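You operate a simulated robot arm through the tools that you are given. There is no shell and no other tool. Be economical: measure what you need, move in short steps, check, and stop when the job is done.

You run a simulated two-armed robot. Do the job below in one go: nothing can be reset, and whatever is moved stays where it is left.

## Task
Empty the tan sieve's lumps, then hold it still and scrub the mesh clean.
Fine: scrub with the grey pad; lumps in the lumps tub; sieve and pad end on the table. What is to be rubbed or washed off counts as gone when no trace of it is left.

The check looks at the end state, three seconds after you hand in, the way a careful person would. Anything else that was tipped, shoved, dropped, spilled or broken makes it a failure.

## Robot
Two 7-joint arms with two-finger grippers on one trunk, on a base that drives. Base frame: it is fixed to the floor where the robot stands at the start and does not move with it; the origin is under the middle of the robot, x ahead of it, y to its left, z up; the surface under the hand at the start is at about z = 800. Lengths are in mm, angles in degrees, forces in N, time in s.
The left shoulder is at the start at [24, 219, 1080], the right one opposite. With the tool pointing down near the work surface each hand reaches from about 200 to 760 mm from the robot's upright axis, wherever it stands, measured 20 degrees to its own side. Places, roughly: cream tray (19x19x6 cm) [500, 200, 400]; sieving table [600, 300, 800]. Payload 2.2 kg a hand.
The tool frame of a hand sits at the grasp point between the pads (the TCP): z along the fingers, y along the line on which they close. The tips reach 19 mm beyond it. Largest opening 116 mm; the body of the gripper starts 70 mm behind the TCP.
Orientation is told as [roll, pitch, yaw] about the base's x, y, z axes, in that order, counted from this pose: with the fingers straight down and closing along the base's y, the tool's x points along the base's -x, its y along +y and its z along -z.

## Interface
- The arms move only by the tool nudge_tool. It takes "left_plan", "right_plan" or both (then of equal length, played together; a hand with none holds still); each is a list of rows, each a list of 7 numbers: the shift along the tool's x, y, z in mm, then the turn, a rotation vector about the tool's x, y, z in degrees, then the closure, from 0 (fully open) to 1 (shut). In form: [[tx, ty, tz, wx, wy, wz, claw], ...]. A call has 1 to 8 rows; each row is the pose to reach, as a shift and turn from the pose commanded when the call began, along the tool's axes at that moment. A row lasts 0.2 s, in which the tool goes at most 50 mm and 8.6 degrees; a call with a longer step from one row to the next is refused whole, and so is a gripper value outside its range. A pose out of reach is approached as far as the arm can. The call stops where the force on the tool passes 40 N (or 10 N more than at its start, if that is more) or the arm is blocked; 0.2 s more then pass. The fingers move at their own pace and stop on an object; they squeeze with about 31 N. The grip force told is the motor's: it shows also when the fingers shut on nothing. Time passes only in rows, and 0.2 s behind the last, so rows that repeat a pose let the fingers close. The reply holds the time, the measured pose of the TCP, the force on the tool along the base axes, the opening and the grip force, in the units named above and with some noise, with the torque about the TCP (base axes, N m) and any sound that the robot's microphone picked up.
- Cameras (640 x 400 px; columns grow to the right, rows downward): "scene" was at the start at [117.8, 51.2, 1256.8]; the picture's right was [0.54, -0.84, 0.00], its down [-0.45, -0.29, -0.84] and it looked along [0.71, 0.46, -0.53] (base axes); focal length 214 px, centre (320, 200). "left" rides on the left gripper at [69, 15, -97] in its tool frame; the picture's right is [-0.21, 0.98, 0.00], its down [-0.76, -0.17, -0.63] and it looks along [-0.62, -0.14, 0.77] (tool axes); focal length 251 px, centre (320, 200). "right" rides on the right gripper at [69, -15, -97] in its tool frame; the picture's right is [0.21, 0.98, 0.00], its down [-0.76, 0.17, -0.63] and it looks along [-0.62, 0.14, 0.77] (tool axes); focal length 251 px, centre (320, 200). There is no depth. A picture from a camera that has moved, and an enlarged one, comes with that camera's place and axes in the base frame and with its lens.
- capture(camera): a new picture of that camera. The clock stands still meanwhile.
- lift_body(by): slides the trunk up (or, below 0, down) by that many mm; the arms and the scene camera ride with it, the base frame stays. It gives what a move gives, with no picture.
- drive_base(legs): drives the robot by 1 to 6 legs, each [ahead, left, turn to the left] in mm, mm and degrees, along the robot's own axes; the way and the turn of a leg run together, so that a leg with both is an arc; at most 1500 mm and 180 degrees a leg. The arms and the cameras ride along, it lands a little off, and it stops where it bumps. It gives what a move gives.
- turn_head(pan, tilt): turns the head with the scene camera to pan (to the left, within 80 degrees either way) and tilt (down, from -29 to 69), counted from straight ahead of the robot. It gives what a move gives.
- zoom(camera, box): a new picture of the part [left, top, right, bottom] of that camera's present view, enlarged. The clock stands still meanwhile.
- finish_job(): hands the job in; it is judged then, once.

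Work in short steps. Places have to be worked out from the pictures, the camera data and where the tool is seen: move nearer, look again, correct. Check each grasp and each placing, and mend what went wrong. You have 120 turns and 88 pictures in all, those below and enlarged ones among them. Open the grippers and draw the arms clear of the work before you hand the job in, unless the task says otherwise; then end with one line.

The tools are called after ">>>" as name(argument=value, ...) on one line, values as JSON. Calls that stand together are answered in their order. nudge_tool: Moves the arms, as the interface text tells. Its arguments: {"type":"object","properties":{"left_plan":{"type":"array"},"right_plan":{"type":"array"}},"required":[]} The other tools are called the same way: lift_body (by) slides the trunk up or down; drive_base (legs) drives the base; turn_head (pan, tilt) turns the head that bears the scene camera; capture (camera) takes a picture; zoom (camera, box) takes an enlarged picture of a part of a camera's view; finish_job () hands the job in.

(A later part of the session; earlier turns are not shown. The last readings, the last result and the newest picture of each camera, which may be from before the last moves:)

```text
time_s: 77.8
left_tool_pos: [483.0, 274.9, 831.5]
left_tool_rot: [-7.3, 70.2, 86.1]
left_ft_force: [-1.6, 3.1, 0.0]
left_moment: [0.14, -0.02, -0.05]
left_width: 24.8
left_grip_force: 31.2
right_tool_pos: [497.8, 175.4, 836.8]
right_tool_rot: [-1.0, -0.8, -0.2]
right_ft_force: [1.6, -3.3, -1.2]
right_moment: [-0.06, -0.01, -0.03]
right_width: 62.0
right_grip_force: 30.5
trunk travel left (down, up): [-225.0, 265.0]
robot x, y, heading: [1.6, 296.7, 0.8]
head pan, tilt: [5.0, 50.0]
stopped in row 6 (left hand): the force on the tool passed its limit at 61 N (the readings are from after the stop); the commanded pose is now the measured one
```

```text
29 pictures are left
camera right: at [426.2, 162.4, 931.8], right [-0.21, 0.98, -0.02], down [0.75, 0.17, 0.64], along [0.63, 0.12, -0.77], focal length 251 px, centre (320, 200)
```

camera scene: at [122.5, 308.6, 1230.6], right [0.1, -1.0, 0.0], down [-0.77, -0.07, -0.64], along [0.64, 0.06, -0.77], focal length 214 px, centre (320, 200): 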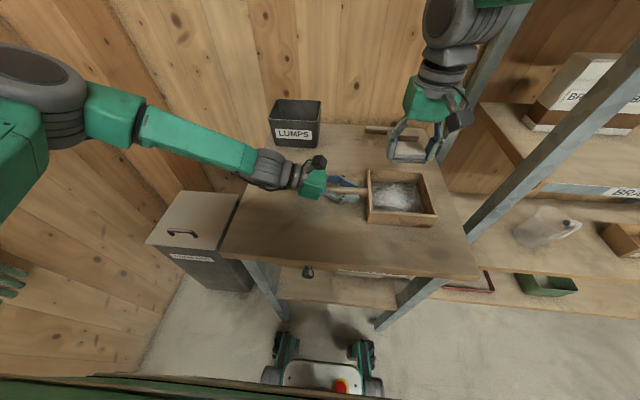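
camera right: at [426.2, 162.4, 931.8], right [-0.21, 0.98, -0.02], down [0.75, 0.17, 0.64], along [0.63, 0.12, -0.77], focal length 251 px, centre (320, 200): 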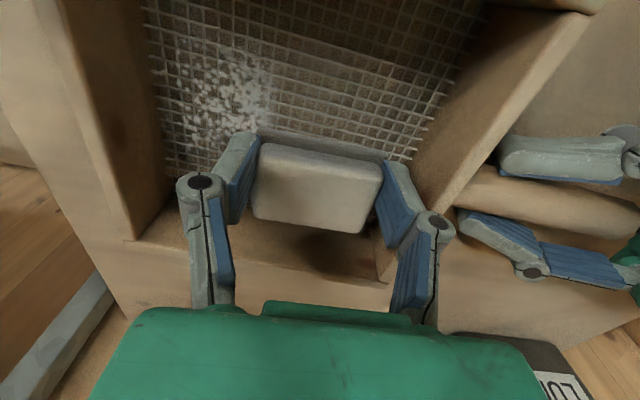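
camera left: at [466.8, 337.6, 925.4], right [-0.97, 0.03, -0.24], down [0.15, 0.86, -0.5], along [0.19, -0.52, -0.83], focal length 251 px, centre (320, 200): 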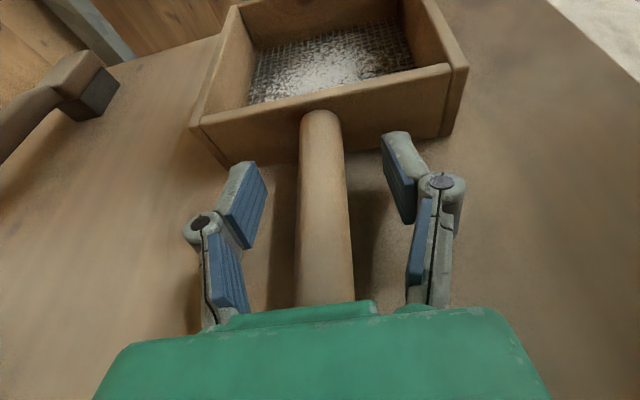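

The +y wall got bumped and both arms stopped, leaving a patch around (480,123) on the −y side. I lift slightly, recentre at y≈140 and lower back to contact, one call at a time.

>>> nudge_tool(right_plan=[[0, 0, -6, 0, 0, 0, 1], [8, -18, -6, -0.5, 0.4, 0, 1], [15, -35, -6, -1, 0.8, 0, 1], [15, -35, -2, -1, 0.8, 0, 1], [15, -35, 1.5, -1, 0.8, 0, 1], [15, -35, 3, -1, 0.8, 0, 1]])

>>> zoom(camera="scene", box=[290, 100, 482, 220])

```text
time_s: 79.2
left_tool_pos: [485.1, 274.7, 829.4]
left_tool_rot: [-7.1, 70.1, 86.5]
left_ft_force: [0.5, -1.9, -8.5]
left_moment: [1.4, 0.05, 0.08]
left_width: 24.4
left_grip_force: 30.4
right_tool_pos: [482.3, 141.0, 832.9]
right_tool_rot: [0.3, 0.1, -0.2]
right_ft_force: [-0.6, 2.8, 6.9]
right_moment: [-0.19, -0.08, 0.03]
right_width: 62.1
right_grip_force: 31.1
trunk travel left (down, up): [-225.0, 265.0]
robot x, y, heading: [2.3, 301.4, 0.7]
head pan, tilt: [5.0, 50.0]
```

```text
3.33 times, centred on (386, 160) of scene
camera zoom: at [123.0, 308.4, 1230.5], right [0.1, -1.0, 0.0], down [-0.77, -0.07, -0.64], along [0.64, 0.06, -0.77], focal length 715 px, centre (100, 333)
```

zoom: 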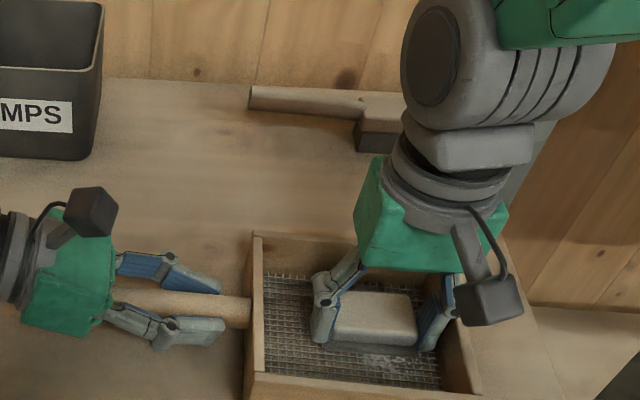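

In contact at y=141 with 7 N. I scrub along x here, watching the force.

>>> nudge_tool(right_plan=[[12, 0, 0, 0, 0, 0, 1], [26, 0, 0, 0, 0, 0, 1], [12, 0, 0, 0, 0, 0, 1], [-6, 0, 0, 0, 0, 0, 1], [-26, 0, 0, 0, 0, 0, 1], [-6, -3, 0, 0, 0, 0, 1], [12, -3, 0, 0, 0, 0, 1], [26, -3, 0, 0, 0, 0, 1]])

>>> capture(camera="right")

```text
time_s: 81.0
left_tool_pos: [485.6, 273.4, 832.4]
left_tool_rot: [-7.2, 70.3, 86.0]
left_ft_force: [-5.6, -3.2, -8.5]
left_moment: [1.13, -0.11, -0.51]
left_width: 24.7
left_grip_force: 30.8
right_tool_pos: [456.9, 138.5, 833.5]
right_tool_rot: [0.1, -0.1, -0.2]
right_ft_force: [4.7, 2.8, 7.8]
right_moment: [0.27, -0.19, -0.03]
right_width: 62.3
right_grip_force: 31.1
trunk travel left (down, up): [-225.0, 265.0]
robot x, y, heading: [4.4, 303.1, 0.5]
head pan, tilt: [5.0, 50.0]
```

```text
27 pictures are left
camera right: at [385.8, 123.5, 930.2], right [-0.21, 0.98, 0.0], down [0.76, 0.16, 0.63], along [0.62, 0.14, -0.77], focal length 251 px, centre (320, 200)
```

right: 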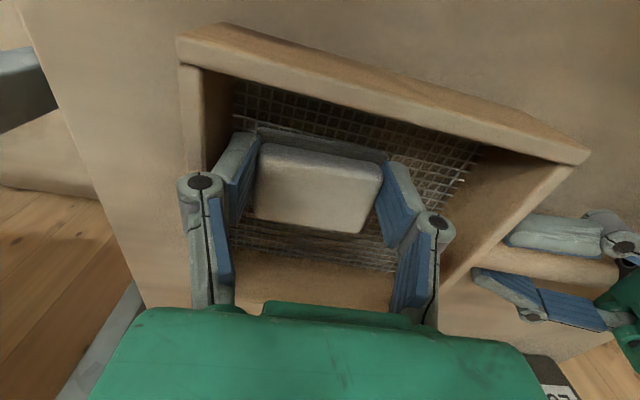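

Cleaner. I lift the pad and look at the whole mesh.

>>> nudge_tool(right_plan=[[0, 0, -30, 0, 0, 0, 1], [-20, 5, -60, 0, 0, 0, 1], [-55, 10, -90, 0, 0, 0, 1], [-90, 15, -120, 0, 0, 0, 1], [-90, 15, -120, 0, 0, 0, 1], [-90, 15, -120, 0, 0, 0, 1]])

>>> zoom(camera="right", box=[160, 0, 480, 200])

>>> zoom(camera="scene", box=[330, 140, 458, 220])

```text
time_s: 82.4
left_tool_pos: [484.6, 275.0, 832.3]
left_tool_rot: [-7.2, 70.2, 86.2]
left_ft_force: [-0.2, 0.3, -1.3]
left_moment: [0.03, 0.01, -0.03]
left_width: 24.6
left_grip_force: 31.1
right_tool_pos: [547.4, 151.7, 954.2]
right_tool_rot: [0.1, 0.2, -0.2]
right_ft_force: [-0.2, 1.4, -0.6]
right_moment: [0.03, 0.03, 0.02]
right_width: 62.1
right_grip_force: 31.1
trunk travel left (down, up): [-225.0, 265.0]
robot x, y, heading: [0.8, 301.8, 0.9]
head pan, tilt: [5.0, 50.0]
```

```text
2.00 times, centred on (320, 100) of right
camera zoom: at [478.0, 137.0, 1050.7], right [-0.21, 0.98, 0.0], down [0.76, 0.16, 0.63], along [0.62, 0.14, -0.78], focal length 503 px, centre (320, 400)
```

zoom: 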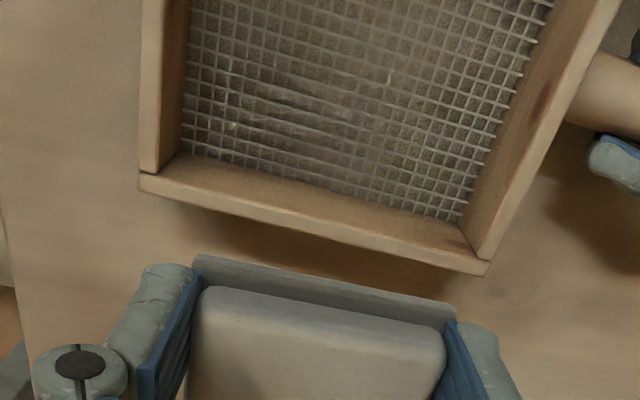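

```text
5.00 times, centred on (394, 180) of scene
camera zoom: at [123.2, 308.5, 1230.5], right [0.1, -1.0, 0.0], down [-0.77, -0.07, -0.64], along [0.64, 0.06, -0.77], focal length 1072 px, centre (-50, 300)
```

zoom: 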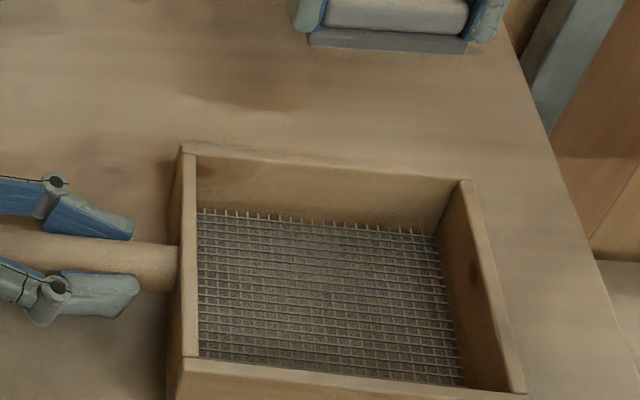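

Faint specks remain around x 505–532, y 110–155. I settle the left hand 3 mm back down so the sieve lies flat, and bring the pad back over that area.

>>> nudge_tool(left_plan=[[-1, 0, 0.3, 0, 0, 0, 1], [-2, 0, 0.7, 0, 0, 0, 1], [-2.6, 0, 1, 0, 0, 0, 1], [-2.6, 0, 1, 0, 0, 0, 1], [-2.6, 0, 1, 0, 0, 0, 1], [-2.6, 0, 1, 0, 0, 0, 1]], right_plan=[[15, -4, 30, 0, 0, 0, 1], [30, -8, 60, 0, 0, 0, 1], [42, -11, 90, 0, 0, 0, 1], [42, -11, 108, 0, 0, 0, 1], [42, -11, 115, 0, 0, 0, 1], [42, -11, 118, 0, 0, 0, 1]])

>>> nudge_tool(right_plan=[[0, 0, 1, 0, 0, 0, 1], [0, 0, 2, 0, 0, 0, 1], [0, 0, 3, 0, 0, 0, 1], [0, 0, 3.6, 0, 0, 0, 1]])

```text
time_s: 83.8
left_tool_pos: [484.9, 273.7, 829.8]
left_tool_rot: [-7.6, 70.4, 85.7]
left_ft_force: [2.6, -0.4, 18.1]
left_moment: [-0.66, -0.03, -0.05]
left_width: 24.5
left_grip_force: 30.5
right_tool_pos: [504.5, 140.7, 836.2]
right_tool_rot: [0.1, 0.0, -0.2]
right_ft_force: [0.4, -0.1, -0.5]
right_moment: [0.02, 0.03, 0.0]
right_width: 61.9
right_grip_force: 30.6
trunk travel left (down, up): [-225.0, 265.0]
robot x, y, heading: [-0.8, 299.4, 0.7]
head pan, tilt: [5.0, 50.0]
```

```text
time_s: 84.8
left_tool_pos: [485.9, 274.9, 830.5]
left_tool_rot: [-7.9, 70.2, 85.7]
left_ft_force: [6.7, -3.0, 21.2]
left_moment: [-0.05, -0.09, 0.01]
left_width: 24.5
left_grip_force: 31.0
right_tool_pos: [503.3, 141.5, 832.7]
right_tool_rot: [0.1, -0.1, -0.2]
right_ft_force: [-1.5, 0.1, 10.1]
right_moment: [-0.27, 0.01, -0.01]
right_width: 62.2
right_grip_force: 30.9
trunk travel left (down, up): [-225.0, 265.0]
robot x, y, heading: [0.7, 300.2, 0.7]
head pan, tilt: [5.0, 50.0]
```

Good contact: 10 N on the pad, with the sieve held flat. Scrubbing x 463–521 at y≈141 and a second line at y≈150.

>>> nudge_tool(right_plan=[[-10, 0, 0.3, 0, 0, 0, 1], [-18, 0, 0.3, 0, 0, 0, 1], [0, 0, 0.3, 0, 0, 0, 1], [20, 0, 0.3, 0, 0, 0, 1], [0, 2, 0.3, 0, 0, 0, 1], [-18, 4, 0.3, 0, 0, 0, 1], [-18, 9, 0.3, 0, 0, 0, 1], [0, 9, 0.3, 0, 0, 0, 1]])

```text
time_s: 86.2
left_tool_pos: [484.3, 273.9, 829.1]
left_tool_rot: [-7.8, 70.3, 85.7]
left_ft_force: [1.2, -2.3, 2.7]
left_moment: [-0.27, 0.04, -0.08]
left_width: 24.7
left_grip_force: 31.1
right_tool_pos: [515.6, 145.0, 831.9]
right_tool_rot: [0.0, 0.4, -0.1]
right_ft_force: [-7.7, -2.2, 16.9]
right_moment: [0.01, -0.08, 0.21]
right_width: 62.1
right_grip_force: 31.3
trunk travel left (down, up): [-225.0, 265.0]
robot x, y, heading: [-0.1, 302.2, 0.4]
head pan, tilt: [5.0, 50.0]
stopped in row 7 (right hand): the force on the tool passed its limit at 58 N (the readings are from after the stop); the commanded pose is now the measured one
```

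That touched the far wall near x≈521, so I stay within x≤514. More strokes at y 145–165.

>>> nudge_tool(right_plan=[[15, 0, 0, 0, 0, 0, 1], [35, 2, 0, 0, 0, 0, 1], [55, 5, 0, 0, 0, 0, 1], [35, 8, 0, 0, 0, 0, 1], [15, 10, 0, 0, 0, 0, 1], [4, 14, 0, 0, 0, 0, 1], [20, 18, 0, 0, 0, 0, 1], [45, 20, 0, 0, 0, 0, 1]])

>>> capture(camera="right")

```text
time_s: 88.0
left_tool_pos: [483.0, 274.3, 828.4]
left_tool_rot: [-7.7, 70.2, 85.9]
left_ft_force: [-0.9, -3.0, 6.8]
left_moment: [0.02, -0.05, 0.05]
left_width: 24.5
left_grip_force: 31.2
right_tool_pos: [472.0, 164.0, 831.4]
right_tool_rot: [0.2, 0.3, 0.0]
right_ft_force: [6.4, 0.4, 22.2]
right_moment: [-0.12, -0.32, 0.05]
right_width: 62.5
right_grip_force: 31.7
trunk travel left (down, up): [-225.0, 265.0]
robot x, y, heading: [0.6, 296.5, 0.4]
head pan, tilt: [5.0, 50.0]
```

```text
24 pictures are left
camera right: at [402.0, 149.6, 929.4], right [-0.21, 0.98, 0.0], down [0.76, 0.16, 0.63], along [0.61, 0.14, -0.78], focal length 251 px, centre (320, 200)
```

right: 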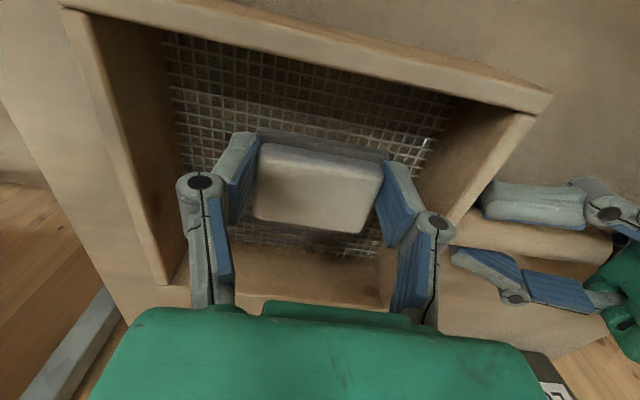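

Possible specks near the +y wall. I lift and inspect the mesh closely from two viewpoints.

>>> nudge_tool(right_plan=[[0, 0, -30, 0, 0, 0, 1], [-40, -5, -50, 0, 0, 0, 1], [-85, -10, -60, 0, 0, 0, 1], [-130, -10, -70, 0, 0, 0, 1], [-130, -10, -70, 0, 0, 0, 1], [-130, -10, -70, 0, 0, 0, 1]])

>>> capture(camera="right")

>>> zoom(camera="left", box=[200, 0, 488, 180])

>>> zoom(camera="scene", box=[360, 165, 440, 215])

```text
time_s: 89.4
left_tool_pos: [485.1, 275.1, 828.7]
left_tool_rot: [-7.7, 70.2, 85.8]
left_ft_force: [0.5, -0.1, 12.9]
left_moment: [-0.47, -0.02, -0.03]
left_width: 24.7
left_grip_force: 31.0
right_tool_pos: [602.5, 155.9, 900.6]
right_tool_rot: [-0.1, 0.4, 0.0]
right_ft_force: [-0.1, 0.7, -0.9]
right_moment: [-0.01, -0.02, 0.01]
right_width: 62.0
right_grip_force: 31.0
trunk travel left (down, up): [-225.0, 265.0]
robot x, y, heading: [4.1, 302.3, 0.4]
head pan, tilt: [5.0, 50.0]
```

```text
23 pictures are left
camera right: at [534.0, 140.7, 997.4], right [-0.21, 0.98, 0.0], down [0.76, 0.16, 0.63], along [0.61, 0.13, -0.78], focal length 251 px, centre (320, 200)
```

right: 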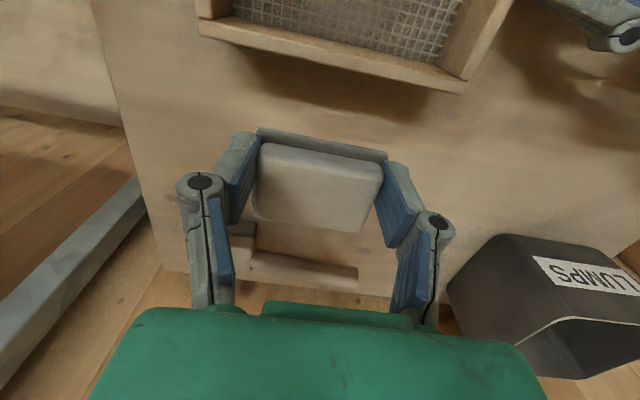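

```text
2.22 times, centred on (344, 90) of left
camera zoom: at [461.0, 341.1, 925.3], right [-0.97, 0.02, -0.25], down [0.14, 0.86, -0.49], along [0.2, -0.51, -0.84], focal length 559 px, centre (267, 444)
```

zoom: 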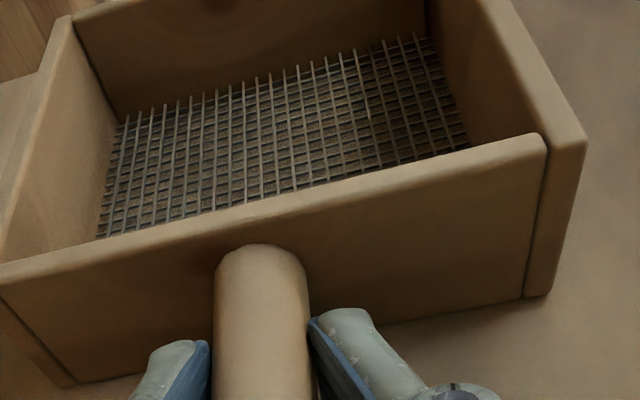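

```text
8.00 times, centred on (400, 190) of scene
camera zoom: at [121.6, 308.7, 1230.7], right [0.1, -1.0, 0.0], down [-0.76, -0.07, -0.64], along [0.64, 0.06, -0.77], focal length 1716 px, centre (-320, 280)
```

zoom: 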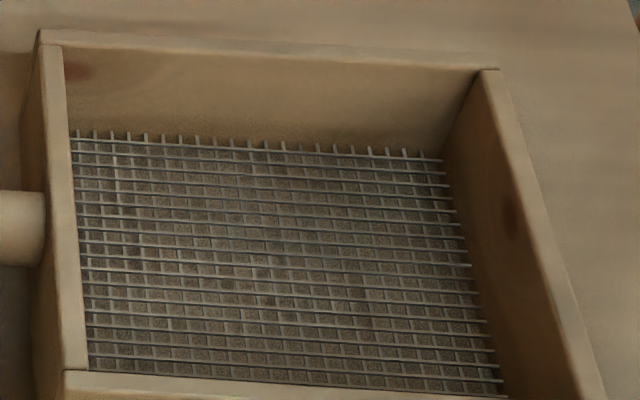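

Nearly clean, with a few faint light ticks near (540,198). I do another full pass, starting on the +y side.

>>> nudge_tool(right_plan=[[40, 5, 0, 0, 0, 0, 1], [80, 10, 10, 0, 0, 0, 1], [105, 16, 35, 0, 0, 0, 1], [105, 16, 55, 0, 0, 0, 1], [105, 16, 63, 0, 0, 0, 1], [105, 16, 66, 0, 0, 0, 1], [105, 16, 68, 0, 0, 0, 1]])

```text
time_s: 91.0
left_tool_pos: [484.0, 274.4, 828.7]
left_tool_rot: [-7.7, 70.2, 85.8]
left_ft_force: [2.8, 0.9, 12.9]
left_moment: [-0.44, -0.05, -0.02]
left_width: 24.5
left_grip_force: 31.3
right_tool_pos: [496.4, 171.2, 833.9]
right_tool_rot: [0.0, 0.5, 0.0]
right_ft_force: [-0.9, 0.2, -0.6]
right_moment: [0.03, 0.03, 0.0]
right_width: 62.6
right_grip_force: 31.1
trunk travel left (down, up): [-225.0, 265.0]
robot x, y, heading: [1.0, 304.5, 0.5]
head pan, tilt: [5.0, 50.0]
```

Just above contact. I press about 2.5 mm and stroke in x at y≈172–176.

>>> nudge_tool(right_plan=[[0, 0, 1.5, 0, 0, 0, 1], [-8, 0, 2.6, 0, 0, 0, 1], [-18, 1, 2.6, 0, 0, 0, 1], [0, 2, 2.6, 0, 0, 0, 1], [20, 3, 2.6, 0, 0, 0, 1], [38, 4, 2.6, 0, 0, 0, 1], [20, 4, 2.6, 0, 0, 0, 1], [0, 4, 2.6, 0, 0, 0, 1]])

```text
time_s: 92.6
left_tool_pos: [482.5, 274.8, 828.8]
left_tool_rot: [-7.8, 70.1, 85.6]
left_ft_force: [-1.9, 0.9, 2.4]
left_moment: [0.5, 0.02, 0.02]
left_width: 24.6
left_grip_force: 31.2
right_tool_pos: [462.2, 176.1, 832.7]
right_tool_rot: [-0.1, 0.8, -0.2]
right_ft_force: [-3.6, -0.6, 10.3]
right_moment: [0.02, -0.33, -0.01]
right_width: 62.3
right_grip_force: 31.0
trunk travel left (down, up): [-225.0, 265.0]
robot x, y, heading: [-1.0, 298.5, 0.6]
head pan, tilt: [5.0, 50.0]
stopped in row 7 (right hand): the force on the tool passed its limit at 46 N (the readings are from after the stop); the commanded pose is now the measured one
```

Stopped on force at reversal. I continue with lighter pressure, zigzagging from y=176 down to y≈140.

>>> nudge_tool(right_plan=[[-17, 0, 0, 0, 0, 0, 1], [-34, 0, 0, 0, 0, 0, 1], [-50, 0, 0, 0, 0, 0, 1], [-35, -6, 0, 0, 0, 0, 1], [-15, -12, 0, 0, 0, 0, 1], [5, -18, 0, 0, 0, 0, 1], [-15, -18, 0, 0, 0, 0, 1], [-35, -18, 0, 0, 0, 0, 1]])

>>> nudge_tool(right_plan=[[-10, 0, 0, 0, 0, 0, 1], [-15, -8, 0, 0, 0, 0, 1], [0, -14, 0, 0, 0, 0, 1], [20, -17, 0, 0, 0, 0, 1], [38, -17, 0, 0, 0, 0, 1], [20, -18, 0, 0, 0, 0, 1], [0, -18, 0, 0, 0, 0, 1], [-15, -18, 0, 0, 0, 0, 1]])

```text
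time_s: 94.4
left_tool_pos: [482.4, 274.7, 828.4]
left_tool_rot: [-8.0, 70.1, 85.6]
left_ft_force: [9.0, 0.0, -4.8]
left_moment: [-0.07, 0.01, 0.03]
left_width: 24.5
left_grip_force: 31.4
right_tool_pos: [496.4, 155.6, 832.5]
right_tool_rot: [0.0, 0.9, 0.0]
right_ft_force: [-11.2, 1.1, 32.8]
right_moment: [0.07, -0.21, -0.03]
right_width: 62.0
right_grip_force: 30.9
trunk travel left (down, up): [-225.0, 265.0]
robot x, y, heading: [4.1, 303.1, 0.6]
head pan, tilt: [5.0, 50.0]
```

```text
time_s: 96.2
left_tool_pos: [482.2, 273.8, 829.1]
left_tool_rot: [-7.9, 70.0, 85.6]
left_ft_force: [0.1, 2.4, -2.1]
left_moment: [0.16, 0.02, -0.06]
left_width: 24.4
left_grip_force: 31.1
right_tool_pos: [511.6, 139.9, 833.0]
right_tool_rot: [0.0, 0.9, -0.1]
right_ft_force: [-5.9, -0.5, 16.3]
right_moment: [0.09, -0.11, 0.05]
right_width: 62.2
right_grip_force: 31.2
trunk travel left (down, up): [-225.0, 265.0]
robot x, y, heading: [2.0, 301.1, 0.8]
head pan, tilt: [5.0, 50.0]
```

A full zigzag pass is done with good contact. I lift and inspect again.

>>> nudge_tool(right_plan=[[0, 0, -30, 0, 0, 0, 1], [-10, 6, -65, 0, 0.9, 0, 1], [-20, 12, -100, 0, 0.9, 0, 1], [-20, 18, -140, 0, 0.9, 0, 1], [-20, 18, -160, 0, 0.9, 0, 1], [-20, 18, -160, 0, 0.9, 0, 1]])

>>> zoom(camera="right", box=[210, 0, 450, 150])

>>> zoom(camera="scene", box=[360, 165, 440, 215])

```text
time_s: 97.6
left_tool_pos: [484.2, 274.2, 829.0]
left_tool_rot: [-7.8, 70.1, 85.7]
left_ft_force: [-0.2, -0.1, 5.5]
left_moment: [-0.17, 0.02, -0.05]
left_width: 24.7
left_grip_force: 31.3
right_tool_pos: [533.2, 158.0, 991.8]
right_tool_rot: [-0.1, 1.8, -0.1]
right_ft_force: [-0.7, 0.2, -1.2]
right_moment: [-0.05, 0.01, 0.02]
right_width: 61.9
right_grip_force: 30.6
trunk travel left (down, up): [-225.0, 265.0]
robot x, y, heading: [1.7, 297.6, 0.6]
head pan, tilt: [5.0, 50.0]
```

```text
2.67 times, centred on (330, 75) of right
camera zoom: at [467.2, 142.4, 1090.5], right [-0.21, 0.98, 0.01], down [0.78, 0.17, 0.61], along [0.59, 0.13, -0.79], focal length 670 px, centre (293, 533)
```

zoom: 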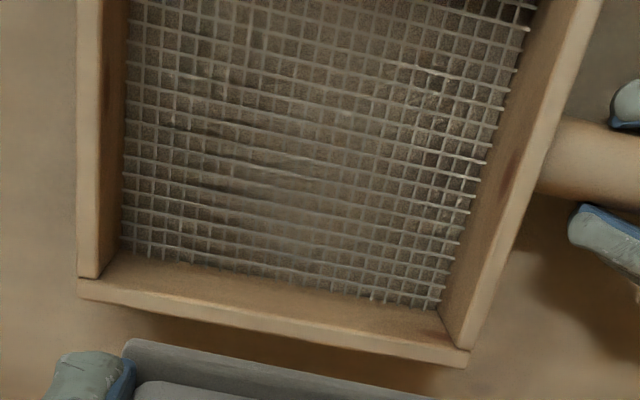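

```text
8.00 times, centred on (400, 190) of scene
camera zoom: at [122.0, 308.3, 1230.6], right [0.1, -1.0, 0.0], down [-0.77, -0.07, -0.64], along [0.64, 0.06, -0.77], focal length 1716 px, centre (-320, 280)
```

zoom: 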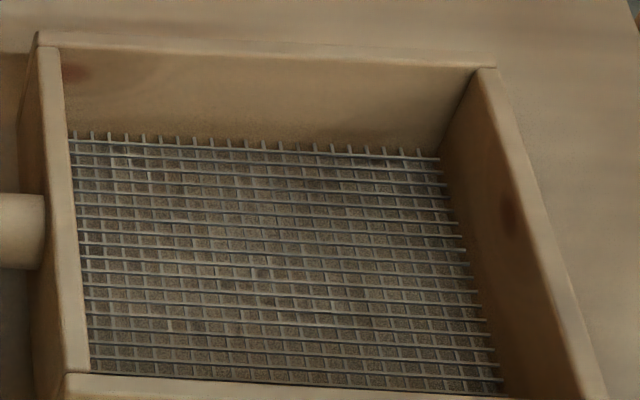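

Mostly metal glints by now, but I zoom in further to be sure.

>>> zoom(camera="right", box=[330, 0, 426, 60])

>>> zoom(camera="right", box=[250, 0, 346, 60])

>>> zoom(camera="right", box=[270, 50, 390, 125])

```text
6.67 times, centred on (378, 30) of right
camera zoom: at [467.2, 142.4, 1090.5], right [-0.21, 0.98, 0.01], down [0.78, 0.17, 0.61], along [0.59, 0.13, -0.79], focal length 1676 px, centre (-67, 1333)
```

zoom: 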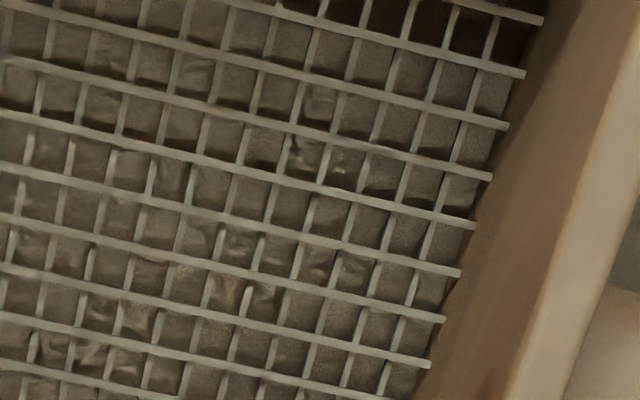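

```text
6.67 times, centred on (298, 30) of right
camera zoom: at [467.2, 142.4, 1090.5], right [-0.21, 0.98, 0.01], down [0.78, 0.17, 0.61], along [0.59, 0.13, -0.79], focal length 1676 px, centre (467, 1333)
```

zoom: 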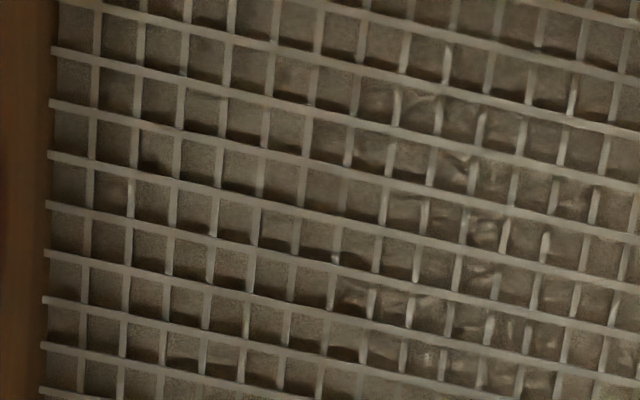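

```text
5.33 times, centred on (330, 88) of right
camera zoom: at [467.2, 142.4, 1090.5], right [-0.21, 0.98, 0.01], down [0.78, 0.17, 0.61], along [0.59, 0.13, -0.79], focal length 1341 px, centre (267, 800)
```

zoom: 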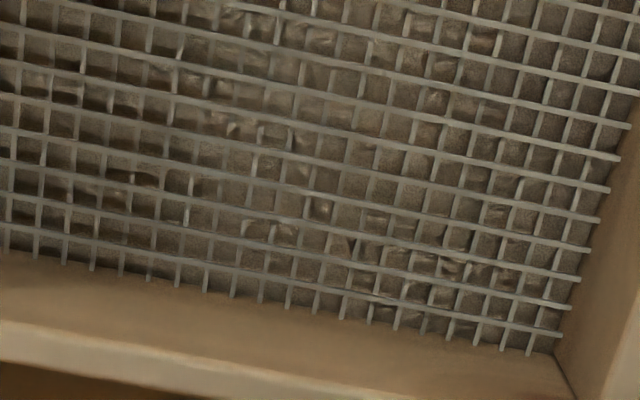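

Only faint texture remains in some cells, but to be safe I do another two thorough passes, at finer spacing.

>>> nudge_tool(right_plan=[[10, 0, 35, 0, 0, 0, 1], [20, 0, 75, 0, 0, 0, 1], [35, 0, 115, 0, 0, 0, 1], [46, 0, 145, 0, 0, 0, 1], [46, 0, 154, 0, 0, 0, 1], [46, 0, 157, 0, 0, 0, 1], [46, 0, 158, 0, 0, 0, 1]])

>>> nudge_tool(right_plan=[[0, 0, 1, 0, 0, 0, 1], [0, 0, 2, 0, 0, 0, 1]])

```text
time_s: 99.2
left_tool_pos: [482.8, 274.8, 829.0]
left_tool_rot: [-7.7, 70.1, 85.7]
left_ft_force: [0.4, -0.2, 8.4]
left_moment: [-0.28, -0.02, -0.05]
left_width: 24.1
left_grip_force: 31.5
right_tool_pos: [483.5, 157.0, 833.6]
right_tool_rot: [-0.2, 1.8, -0.1]
right_ft_force: [0.7, 0.4, -0.1]
right_moment: [0.03, 0.01, 0.04]
right_width: 62.1
right_grip_force: 31.0
trunk travel left (down, up): [-225.0, 265.0]
robot x, y, heading: [4.1, 299.5, 0.4]
head pan, tilt: [5.0, 50.0]
```

```text
time_s: 99.8
left_tool_pos: [482.8, 275.1, 828.7]
left_tool_rot: [-7.9, 69.9, 85.7]
left_ft_force: [1.0, -4.5, 6.9]
left_moment: [0.21, 0.0, 0.04]
left_width: 24.4
left_grip_force: 31.2
right_tool_pos: [483.9, 157.8, 831.8]
right_tool_rot: [0.0, 1.7, 0.0]
right_ft_force: [-0.9, 1.6, 6.0]
right_moment: [0.04, -0.19, 0.06]
right_width: 62.0
right_grip_force: 31.0
trunk travel left (down, up): [-225.0, 265.0]
robot x, y, heading: [5.3, 303.7, 0.5]
head pan, tilt: [5.0, 50.0]
```

In contact. The hand's pitch is 1.8° off, so I correct that to press the pad flat and scrub with a wide zigzag.

>>> nudge_tool(right_plan=[[0, 0, 0, 0, -1.8, 0, 1], [18, 0, 0.4, 0, -1.8, 0, 1], [34, 0, 0.4, 0, -1.8, 0, 1], [10, 6, 0.4, 0, -1.8, 0, 1], [-12, 12, 0.4, 0, -1.8, 0, 1], [-28, 17, 0.4, 0, -1.8, 0, 1], [-8, 18, 0.4, 0, -1.8, 0, 1], [14, 19, 0.4, 0, -1.8, 0, 1]])

>>> nudge_tool(right_plan=[[18, 0, 0, 0, 0, 0, 1], [0, -5, 0, 0, 0, 0, 1], [-20, -10, 0, 0, 0, 0, 1], [-40, -14, 0, 0, 0, 0, 1], [-20, -18, 0, 0, 0, 0, 1], [0, -22, 0, 0, 0, 0, 1], [18, -26, 0, 0, 0, 0, 1], [0, -30, 0, 0, 0, 0, 1]])

```text
time_s: 101.5
left_tool_pos: [477.9, 273.7, 828.4]
left_tool_rot: [-7.6, 70.2, 85.4]
left_ft_force: [-2.6, 3.7, 1.4]
left_moment: [0.04, -0.4, -0.02]
left_width: 24.4
left_grip_force: 31.4
right_tool_pos: [479.6, 172.2, 833.9]
right_tool_rot: [-0.2, -0.7, -0.5]
right_ft_force: [-0.7, -1.6, 3.1]
right_moment: [0.16, 0.04, 0.02]
right_width: 62.0
right_grip_force: 31.4
trunk travel left (down, up): [-225.0, 265.0]
robot x, y, heading: [2.0, 300.2, 0.6]
head pan, tilt: [5.0, 50.0]
stopped in row 8 (right hand): the force on the tool passed its limit at 42 N (the readings are from after the stop); the commanded pose is now the measured one
```

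```text
time_s: 103.3
left_tool_pos: [478.8, 273.6, 828.8]
left_tool_rot: [-7.5, 70.3, 85.5]
left_ft_force: [0.1, -0.3, -1.7]
left_moment: [0.18, 0.01, -0.02]
left_width: 24.5
left_grip_force: 30.8
right_tool_pos: [479.8, 143.0, 833.7]
right_tool_rot: [-0.1, -0.7, -0.5]
right_ft_force: [0.8, -0.5, 0.4]
right_moment: [-0.02, 0.04, -0.02]
right_width: 62.4
right_grip_force: 31.1
trunk travel left (down, up): [-225.0, 265.0]
robot x, y, heading: [4.6, 302.6, 0.3]
head pan, tilt: [5.0, 50.0]
```

Contact was lost in the last strokes. I press about 1.8 mm more and repeat them.

>>> nudge_tool(right_plan=[[0, 0, 1, 0, 0.7, -0.5, 1], [0, 0, 1.8, 0, 0.7, -0.5, 1], [15, 0, 1.8, 0, 0.7, -0.5, 1], [28, 2, 1.8, 0, 0.7, -0.5, 1], [10, 5, 1.8, 0, 0.7, -0.5, 1], [-10, 8, 1.8, 0, 0.7, -0.5, 1], [-26, 12, 1.8, 0, 0.7, -0.5, 1], [-8, 15, 1.8, 0, 0.7, -0.5, 1]])

```text
time_s: 105.1
left_tool_pos: [476.3, 273.9, 829.0]
left_tool_rot: [-7.5, 70.2, 85.3]
left_ft_force: [-3.3, 1.6, -7.4]
left_moment: [0.33, -0.08, -0.28]
left_width: 24.4
left_grip_force: 31.2
right_tool_pos: [488.2, 158.9, 833.0]
right_tool_rot: [-0.3, -0.2, -0.1]
right_ft_force: [3.3, -0.2, 12.9]
right_moment: [0.23, 0.1, -0.1]
right_width: 62.1
right_grip_force: 31.2
trunk travel left (down, up): [-225.0, 265.0]
robot x, y, heading: [3.1, 302.0, 0.6]
head pan, tilt: [5.0, 50.0]
```

Contact is good at 13 N. I continue across the +y half.

>>> nudge_tool(right_plan=[[18, 2, 0, 0, 0, 0, 1], [34, 4, 0, 0, 0, 0, 1], [14, 8, 0, 0, 0, 0, 1], [-6, 12, 0, 0, 0, 0, 1], [-20, 15, 0, 0, 0, 0, 1], [0, 16, 0, 0, 0, 0, 1], [18, 17, 0, 0, 0, 0, 1], [34, 17, 0, 0, 0, 0, 1]])

>>> nudge_tool(right_plan=[[-15, -3, 0, 0, 0, 0, 1], [-35, -7, 0, 0, 0, 0, 1], [-54, -12, 0, 0, 0, 0, 1], [-35, -17, 0, 0, 0, 0, 1], [-15, -22, 0, 0, 0, 0, 1], [0, -27, 0, 0, 0, 0, 1], [-20, -32, 0, 0, 0, 0, 1], [-45, -35, 0, 0, 0, 0, 1]])

```text
time_s: 106.9
left_tool_pos: [476.7, 274.5, 829.2]
left_tool_rot: [-7.7, 70.3, 85.3]
left_ft_force: [-10.6, 7.9, -8.5]
left_moment: [0.1, 0.01, -0.49]
left_width: 24.6
left_grip_force: 30.9
right_tool_pos: [453.1, 173.7, 832.6]
right_tool_rot: [-0.3, -0.1, -0.1]
right_ft_force: [8.8, -11.2, 17.4]
right_moment: [0.21, 0.13, -0.31]
right_width: 62.1
right_grip_force: 31.4
trunk travel left (down, up): [-225.0, 265.0]
robot x, y, heading: [2.6, 303.8, 0.5]
head pan, tilt: [5.0, 50.0]
```

```text
time_s: 108.7
left_tool_pos: [479.0, 274.4, 829.6]
left_tool_rot: [-7.8, 70.3, 85.3]
left_ft_force: [2.5, 0.3, -2.7]
left_moment: [-0.26, 0.05, 0.14]
left_width: 24.5
left_grip_force: 30.4
right_tool_pos: [498.7, 139.0, 832.1]
right_tool_rot: [-0.3, 0.1, -0.2]
right_ft_force: [-2.1, 0.1, 7.8]
right_moment: [0.26, 0.16, 0.09]
right_width: 62.3
right_grip_force: 31.6
trunk travel left (down, up): [-225.0, 265.0]
robot x, y, heading: [0.6, 302.8, 0.4]
head pan, tilt: [5.0, 50.0]
```

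The pass is complete. I lift and look with the same zooms as before.

>>> nudge_tool(right_plan=[[0, 0, -30, 0, 0, 0, 1], [-10, 6, -65, 0, 0, 0, 1], [-20, 12, -100, 0, 0, 0, 1], [-30, 18, -140, 0, 0, 0, 1], [-30, 18, -160, 0, 0, 0, 1], [-30, 18, -160, 0, 0, 0, 1]])

>>> zoom(camera="right", box=[240, 0, 432, 120])

>>> zoom(camera="right", box=[250, 0, 346, 60])

>>> zoom(camera="scene", box=[360, 165, 440, 215])

```text
time_s: 110.1
left_tool_pos: [477.7, 273.9, 830.2]
left_tool_rot: [-7.6, 70.2, 85.3]
left_ft_force: [-0.8, 1.5, 2.3]
left_moment: [-0.28, 0.02, -0.1]
left_width: 24.4
left_grip_force: 31.0
right_tool_pos: [526.4, 157.0, 993.2]
right_tool_rot: [-0.3, -0.1, 0.0]
right_ft_force: [-0.7, 0.4, -0.5]
right_moment: [0.0, -0.02, 0.0]
right_width: 62.1
right_grip_force: 30.3
trunk travel left (down, up): [-225.0, 265.0]
robot x, y, heading: [3.4, 300.6, 0.3]
head pan, tilt: [5.0, 50.0]
```

```text
3.33 times, centred on (336, 60) of right
camera zoom: at [456.9, 142.3, 1089.6], right [-0.21, 0.98, 0.0], down [0.76, 0.17, 0.63], along [0.62, 0.13, -0.77], focal length 838 px, centre (267, 667)
```

zoom: 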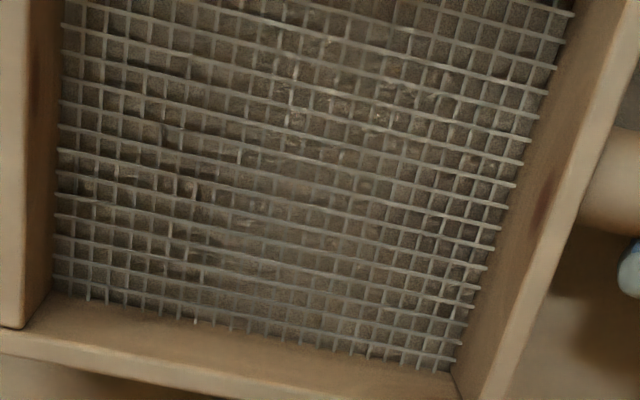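

```text
6.67 times, centred on (298, 30) of right
camera zoom: at [456.9, 142.3, 1089.6], right [-0.21, 0.98, 0.0], down [0.76, 0.17, 0.63], along [0.62, 0.13, -0.77], focal length 1676 px, centre (467, 1333)
```

zoom: 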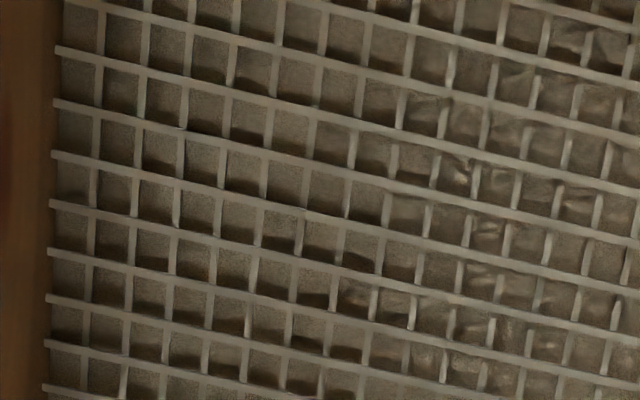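

```text
8.00 times, centred on (400, 190) of scene
camera zoom: at [122.5, 308.7, 1230.6], right [0.1, -1.0, 0.0], down [-0.77, -0.07, -0.64], along [0.64, 0.06, -0.77], focal length 1716 px, centre (-320, 280)
```

zoom: 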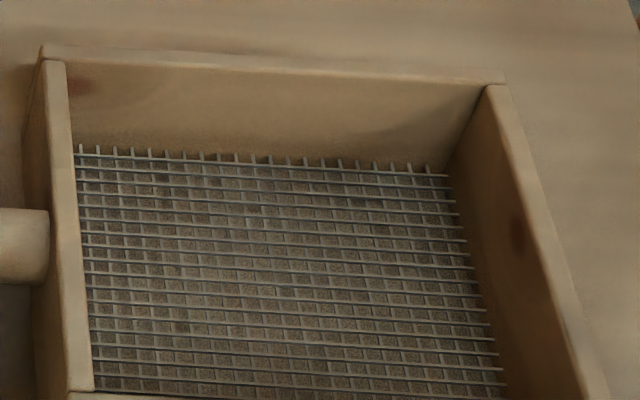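

The faint texture hasn't changed after two more passes, so it may be the tabletop seen through the mesh. I lift the sieve 60 mm with the left hand to see it against a different background.

>>> nudge_tool(left_plan=[[14, 0, -5, 0, 0, 0, 1], [28, 0, -10, 0, 0, 0, 1], [42, 0, -15, 0, 0, 0, 1], [56, 0, -20, 0, 0, 0, 1], [56, 0, -20, 0, 0, 0, 1]])

>>> zoom(camera="right", box=[240, 0, 432, 120])

>>> capture(camera="scene")

```text
time_s: 111.3
left_tool_pos: [476.0, 274.0, 888.6]
left_tool_rot: [-7.5, 70.3, 85.5]
left_ft_force: [-0.3, 0.1, -1.9]
left_moment: [0.19, -0.01, -0.01]
left_width: 24.5
left_grip_force: 30.4
right_tool_pos: [527.5, 156.8, 991.4]
right_tool_rot: [-0.3, 0.0, 0.0]
right_ft_force: [0.4, -0.6, -0.7]
right_moment: [-0.05, 0.01, 0.0]
right_width: 62.1
right_grip_force: 31.2
trunk travel left (down, up): [-225.0, 265.0]
robot x, y, heading: [2.2, 295.6, 0.6]
head pan, tilt: [5.0, 50.0]
```

```text
3.33 times, centred on (336, 60) of right
camera zoom: at [457.5, 142.0, 1088.9], right [-0.21, 0.98, 0.0], down [0.76, 0.17, 0.63], along [0.62, 0.13, -0.78], focal length 838 px, centre (267, 667)
```

zoom: 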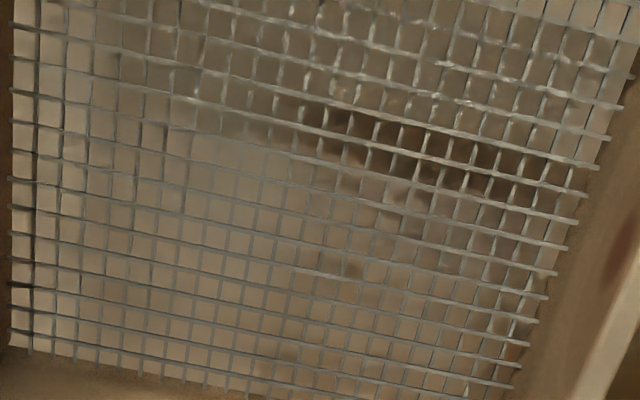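

```text
11 pictures are left
camera scene: at [123.4, 308.5, 1230.4], right [0.1, -1.0, 0.0], down [-0.77, -0.07, -0.64], along [0.64, 0.06, -0.77], focal length 214 px, centre (320, 200)
```

scene: 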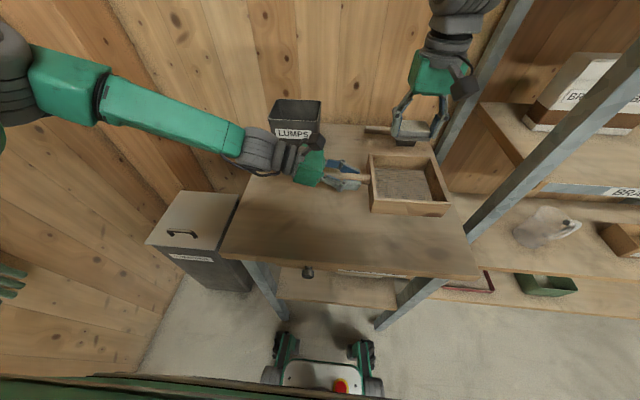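

Lifted, the cells are see-through. I zoom once on the brighter area near (465,180).

>>> zoom(camera="right", box=[312, 0, 424, 70])

```text
5.71 times, centred on (368, 35) of right
camera zoom: at [457.5, 142.0, 1088.9], right [-0.21, 0.98, 0.0], down [0.76, 0.17, 0.63], along [0.62, 0.13, -0.78], focal length 1437 px, centre (46, 1143)
```

zoom: 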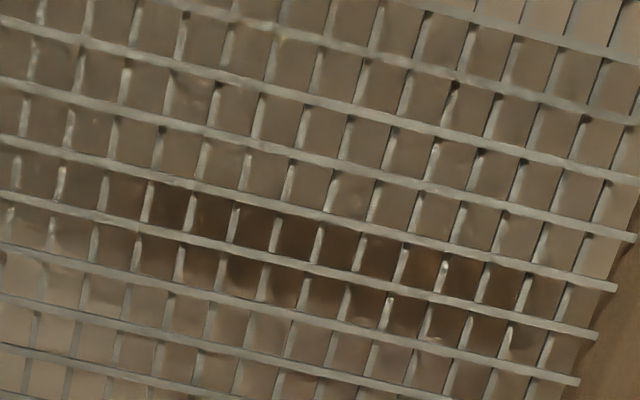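

The mesh is clean. I set the sieve back on the table, going down slowly.

>>> nudge_tool(left_plan=[[-14, 0, 5, 0, 0, 0, 1], [-28, 0, 10, 0, 0, 0, 1], [-42, 0, 15, 0, 0, 0, 1], [-50, 0, 18, 0, 0, 0, 1], [-54, 0, 19.3, 0, 0, 0, 1], [-56, 0, 20, 0, 0, 0, 1], [-57, 0, 20.4, 0, 0, 0, 1]])

>>> nudge_tool(left_plan=[[0, 0, 0, 0, 0, 0, 0.75], [0, 0, 0, 0, 0, 0, 0.5], [0, 0, 0, 0, 0, 0, 0.45], [0, 0, 0, 0, 0, 0, 0.45]])

>>> capture(camera="left")

```text
time_s: 112.9
left_tool_pos: [478.0, 274.3, 828.4]
left_tool_rot: [-7.8, 70.4, 85.1]
left_ft_force: [0.6, 1.0, 5.4]
left_moment: [-0.2, 0.08, -0.04]
left_width: 24.5
left_grip_force: 31.2
right_tool_pos: [526.1, 157.8, 992.7]
right_tool_rot: [-0.3, -0.1, 0.0]
right_ft_force: [-0.4, -0.6, -0.8]
right_moment: [0.0, -0.03, -0.01]
right_width: 62.1
right_grip_force: 30.5
trunk travel left (down, up): [-225.0, 265.0]
robot x, y, heading: [-0.3, 302.0, 0.4]
head pan, tilt: [5.0, 50.0]
```

```text
time_s: 113.9
left_tool_pos: [476.8, 272.9, 827.8]
left_tool_rot: [-7.7, 70.1, 85.4]
left_ft_force: [-0.6, 0.8, 0.5]
left_moment: [0.05, -0.01, -0.03]
left_width: 63.9
left_grip_force: 0.1
right_tool_pos: [526.1, 157.4, 991.6]
right_tool_rot: [-0.3, 0.1, 0.0]
right_ft_force: [-0.4, 0.1, -0.8]
right_moment: [0.02, -0.03, 0.0]
right_width: 62.1
right_grip_force: 30.8
trunk travel left (down, up): [-225.0, 265.0]
robot x, y, heading: [-0.2, 303.0, 0.4]
head pan, tilt: [5.0, 50.0]
```

```text
9 pictures are left
camera left: at [454.6, 340.8, 924.7], right [-0.97, 0.03, -0.25], down [0.15, 0.86, -0.49], along [0.2, -0.51, -0.83], focal length 251 px, centre (320, 200)
```

left: 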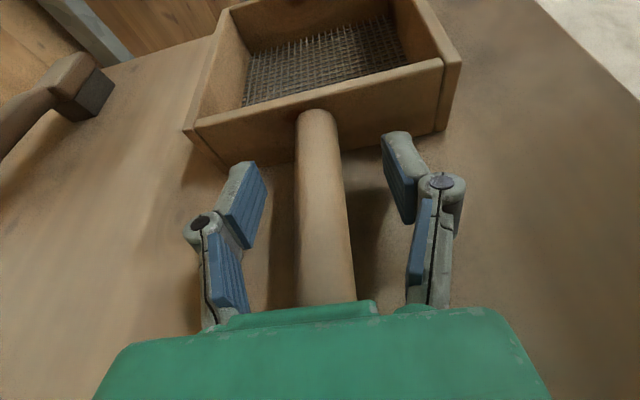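

The handle is released. I retract the left arm up and back.

>>> nudge_tool(left_plan=[[19, 0, -7, 0, 0, 0, 0.45], [47, 0, -17, 0, 0, 0, 0.45], [75, 0, -27, 0, 0, 0, 0.45], [89, 0, -70, 0, 0, 0, 0.45], [103, 0, -113, 0, 0, 0, 0.45], [117, 0, -156, 0, 0, 0, 0.45], [140, 0, -195, 0, 0, 0, 0.45], [160, 0, -230, 0, 0, 0, 0.45]])

>>> nudge_tool(right_plan=[[35, 20, 0, 0, 0, 0, 1], [70, 45, 0, 0, 0, 0, 1], [105, 75, 10, 0, 0, 0, 1], [135, 110, 20, 0, 0, 0, 1], [146, 145, 40, 0, 0, 0, 1], [146, 172, 75, 0, 0, 0, 1], [146, 172, 110, 0, 0, 0, 1], [146, 172, 140, 0, 0, 0, 1]])

>>> capture(camera="scene")

```text
time_s: 115.7
left_tool_pos: [460.6, 436.0, 1057.4]
left_tool_rot: [-7.7, 70.3, 85.4]
left_ft_force: [0.2, 0.2, -1.0]
left_moment: [0.03, 0.04, 0.03]
left_width: 63.9
left_grip_force: 0.0
right_tool_pos: [526.1, 157.8, 992.9]
right_tool_rot: [-0.4, -0.1, -0.1]
right_ft_force: [-0.6, 0.1, -0.1]
right_moment: [-0.01, -0.03, -0.02]
right_width: 62.0
right_grip_force: 30.9
trunk travel left (down, up): [-225.0, 265.0]
robot x, y, heading: [1.7, 304.9, 0.5]
head pan, tilt: [5.0, 50.0]
```

```text
time_s: 117.7
left_tool_pos: [457.4, 435.0, 1058.4]
left_tool_rot: [-8.3, 70.0, 84.7]
left_ft_force: [-0.2, 0.2, 0.7]
left_moment: [0.0, 0.02, 0.01]
left_width: 63.9
left_grip_force: 0.1
right_tool_pos: [401.0, 326.3, 886.8]
right_tool_rot: [4.5, -1.6, -3.1]
right_ft_force: [-0.4, -0.7, 0.6]
right_moment: [-0.01, -0.01, 0.03]
right_width: 62.0
right_grip_force: 31.2
trunk travel left (down, up): [-225.0, 265.0]
robot x, y, heading: [1.8, 300.3, 0.6]
head pan, tilt: [5.0, 50.0]
stopped in row 8 (right hand): the arm was blocked; the commanded pose is now the measured one
```

```text
8 pictures are left
camera scene: at [121.1, 310.7, 1230.7], right [0.1, -1.0, 0.0], down [-0.76, -0.08, -0.64], along [0.64, 0.06, -0.77], focal length 214 px, centre (320, 200)
```

scene: 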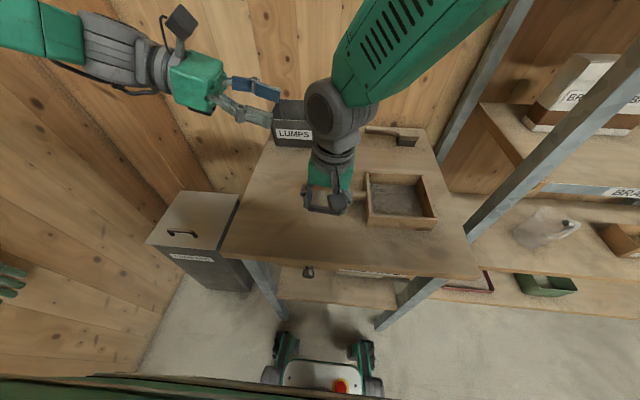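

The right wrist is touching the left fingertips. I back the left hand away further.

>>> nudge_tool(left_plan=[[-10, 0, -30, 0, 0, 0, 0.45], [-20, 0, -65, 0, 0, 0, 0.45], [-30, 0, -100, 0, 0, 0, 0.45], [-40, 0, -130, 0, 0, 0, 0.45], [-40, 0, -150, 0, 0, 0, 0.45]])

>>> nudge_tool(right_plan=[[5, 2, 0, 1.5, 0.5, 1, 1], [10, 4, 5, 3, 1, 2, 1], [16, 5, 20, 4.5, 1.6, 3, 1], [16, 5, 35, 4.5, 1.6, 3, 1], [16, 5, 48, 4.5, 1.6, 3, 1], [16, 5, 48, 4.5, 1.6, 3, 1], [16, 5, 48, 4.5, 1.6, 3, 1]])

```text
time_s: 118.9
left_tool_pos: [451.1, 590.1, 1070.9]
left_tool_rot: [-8.2, 70.2, 85.0]
left_ft_force: [-0.1, 0.2, 0.0]
left_moment: [-0.01, 0.0, 0.01]
left_width: 63.7
left_grip_force: 0.1
right_tool_pos: [399.9, 326.8, 885.2]
right_tool_rot: [4.4, -1.6, -2.9]
right_ft_force: [-0.2, -0.4, 0.5]
right_moment: [0.02, 0.0, 0.0]
right_width: 62.1
right_grip_force: 31.2
trunk travel left (down, up): [-225.0, 265.0]
robot x, y, heading: [2.9, 303.1, 0.5]
head pan, tilt: [5.0, 50.0]
```

```text
time_s: 120.7
left_tool_pos: [448.2, 586.3, 1072.9]
left_tool_rot: [-8.5, 70.0, 84.5]
left_ft_force: [-0.1, -0.6, -0.2]
left_moment: [0.04, 0.0, 0.0]
left_width: 64.1
left_grip_force: 0.0
right_tool_pos: [406.3, 328.3, 865.1]
right_tool_rot: [4.4, 0.0, -9.4]
right_ft_force: [0.0, -0.3, -0.8]
right_moment: [0.0, 0.0, 0.0]
right_width: 62.3
right_grip_force: 31.1
trunk travel left (down, up): [-225.0, 265.0]
robot x, y, heading: [1.4, 301.0, 0.5]
head pan, tilt: [5.0, 50.0]
stopped in row 7 (right hand): the arm was blocked; the commanded pose is now the measured one
```

Still blocked. I look at what's touching.

>>> capture(camera="scene")

```text
7 pictures are left
camera scene: at [121.1, 311.3, 1230.7], right [0.1, -1.0, 0.0], down [-0.76, -0.08, -0.64], along [0.64, 0.06, -0.77], focal length 214 px, centre (320, 200)
```

scene: 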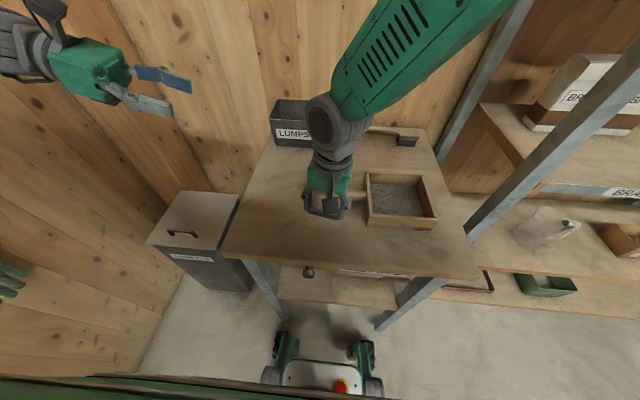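

The left hand is clear, so the folded right arm itself is at a limit here (and my yaw correction had the wrong sign). I raise it and carry the pad toward its original spot, where the arm had room.

>>> nudge_tool(right_plan=[[0, 0, -15, 0, 0, 0, 1], [0, 15, -30, 1, 0, -2, 1], [2, 35, -40, 2, 0, -4, 1], [4, 55, -40, 3, 0, -6, 1], [6, 75, -40, 4, 0, -8, 1], [8, 95, -40, 4.4, 0, -9.4, 1], [10, 110, -40, 4.4, 0, -9.4, 1], [10, 110, -40, 4.4, 0, -9.4, 1]])

```text
time_s: 122.7
left_tool_pos: [444.5, 583.2, 1075.0]
left_tool_rot: [-8.8, 69.9, 84.2]
left_ft_force: [-0.3, -0.8, -0.4]
left_moment: [0.05, 0.01, 0.04]
left_width: 63.8
left_grip_force: 0.0
right_tool_pos: [434.2, 419.9, 937.0]
right_tool_rot: [3.3, -0.2, -3.2]
right_ft_force: [0.1, -0.2, -1.1]
right_moment: [0.0, 0.01, -0.04]
right_width: 62.1
right_grip_force: 30.8
trunk travel left (down, up): [-225.0, 265.0]
robot x, y, heading: [2.5, 302.0, 0.6]
head pan, tilt: [5.0, 50.0]
stopped in row 8 (right hand): the arm was blocked; the commanded pose is now the measured one
```

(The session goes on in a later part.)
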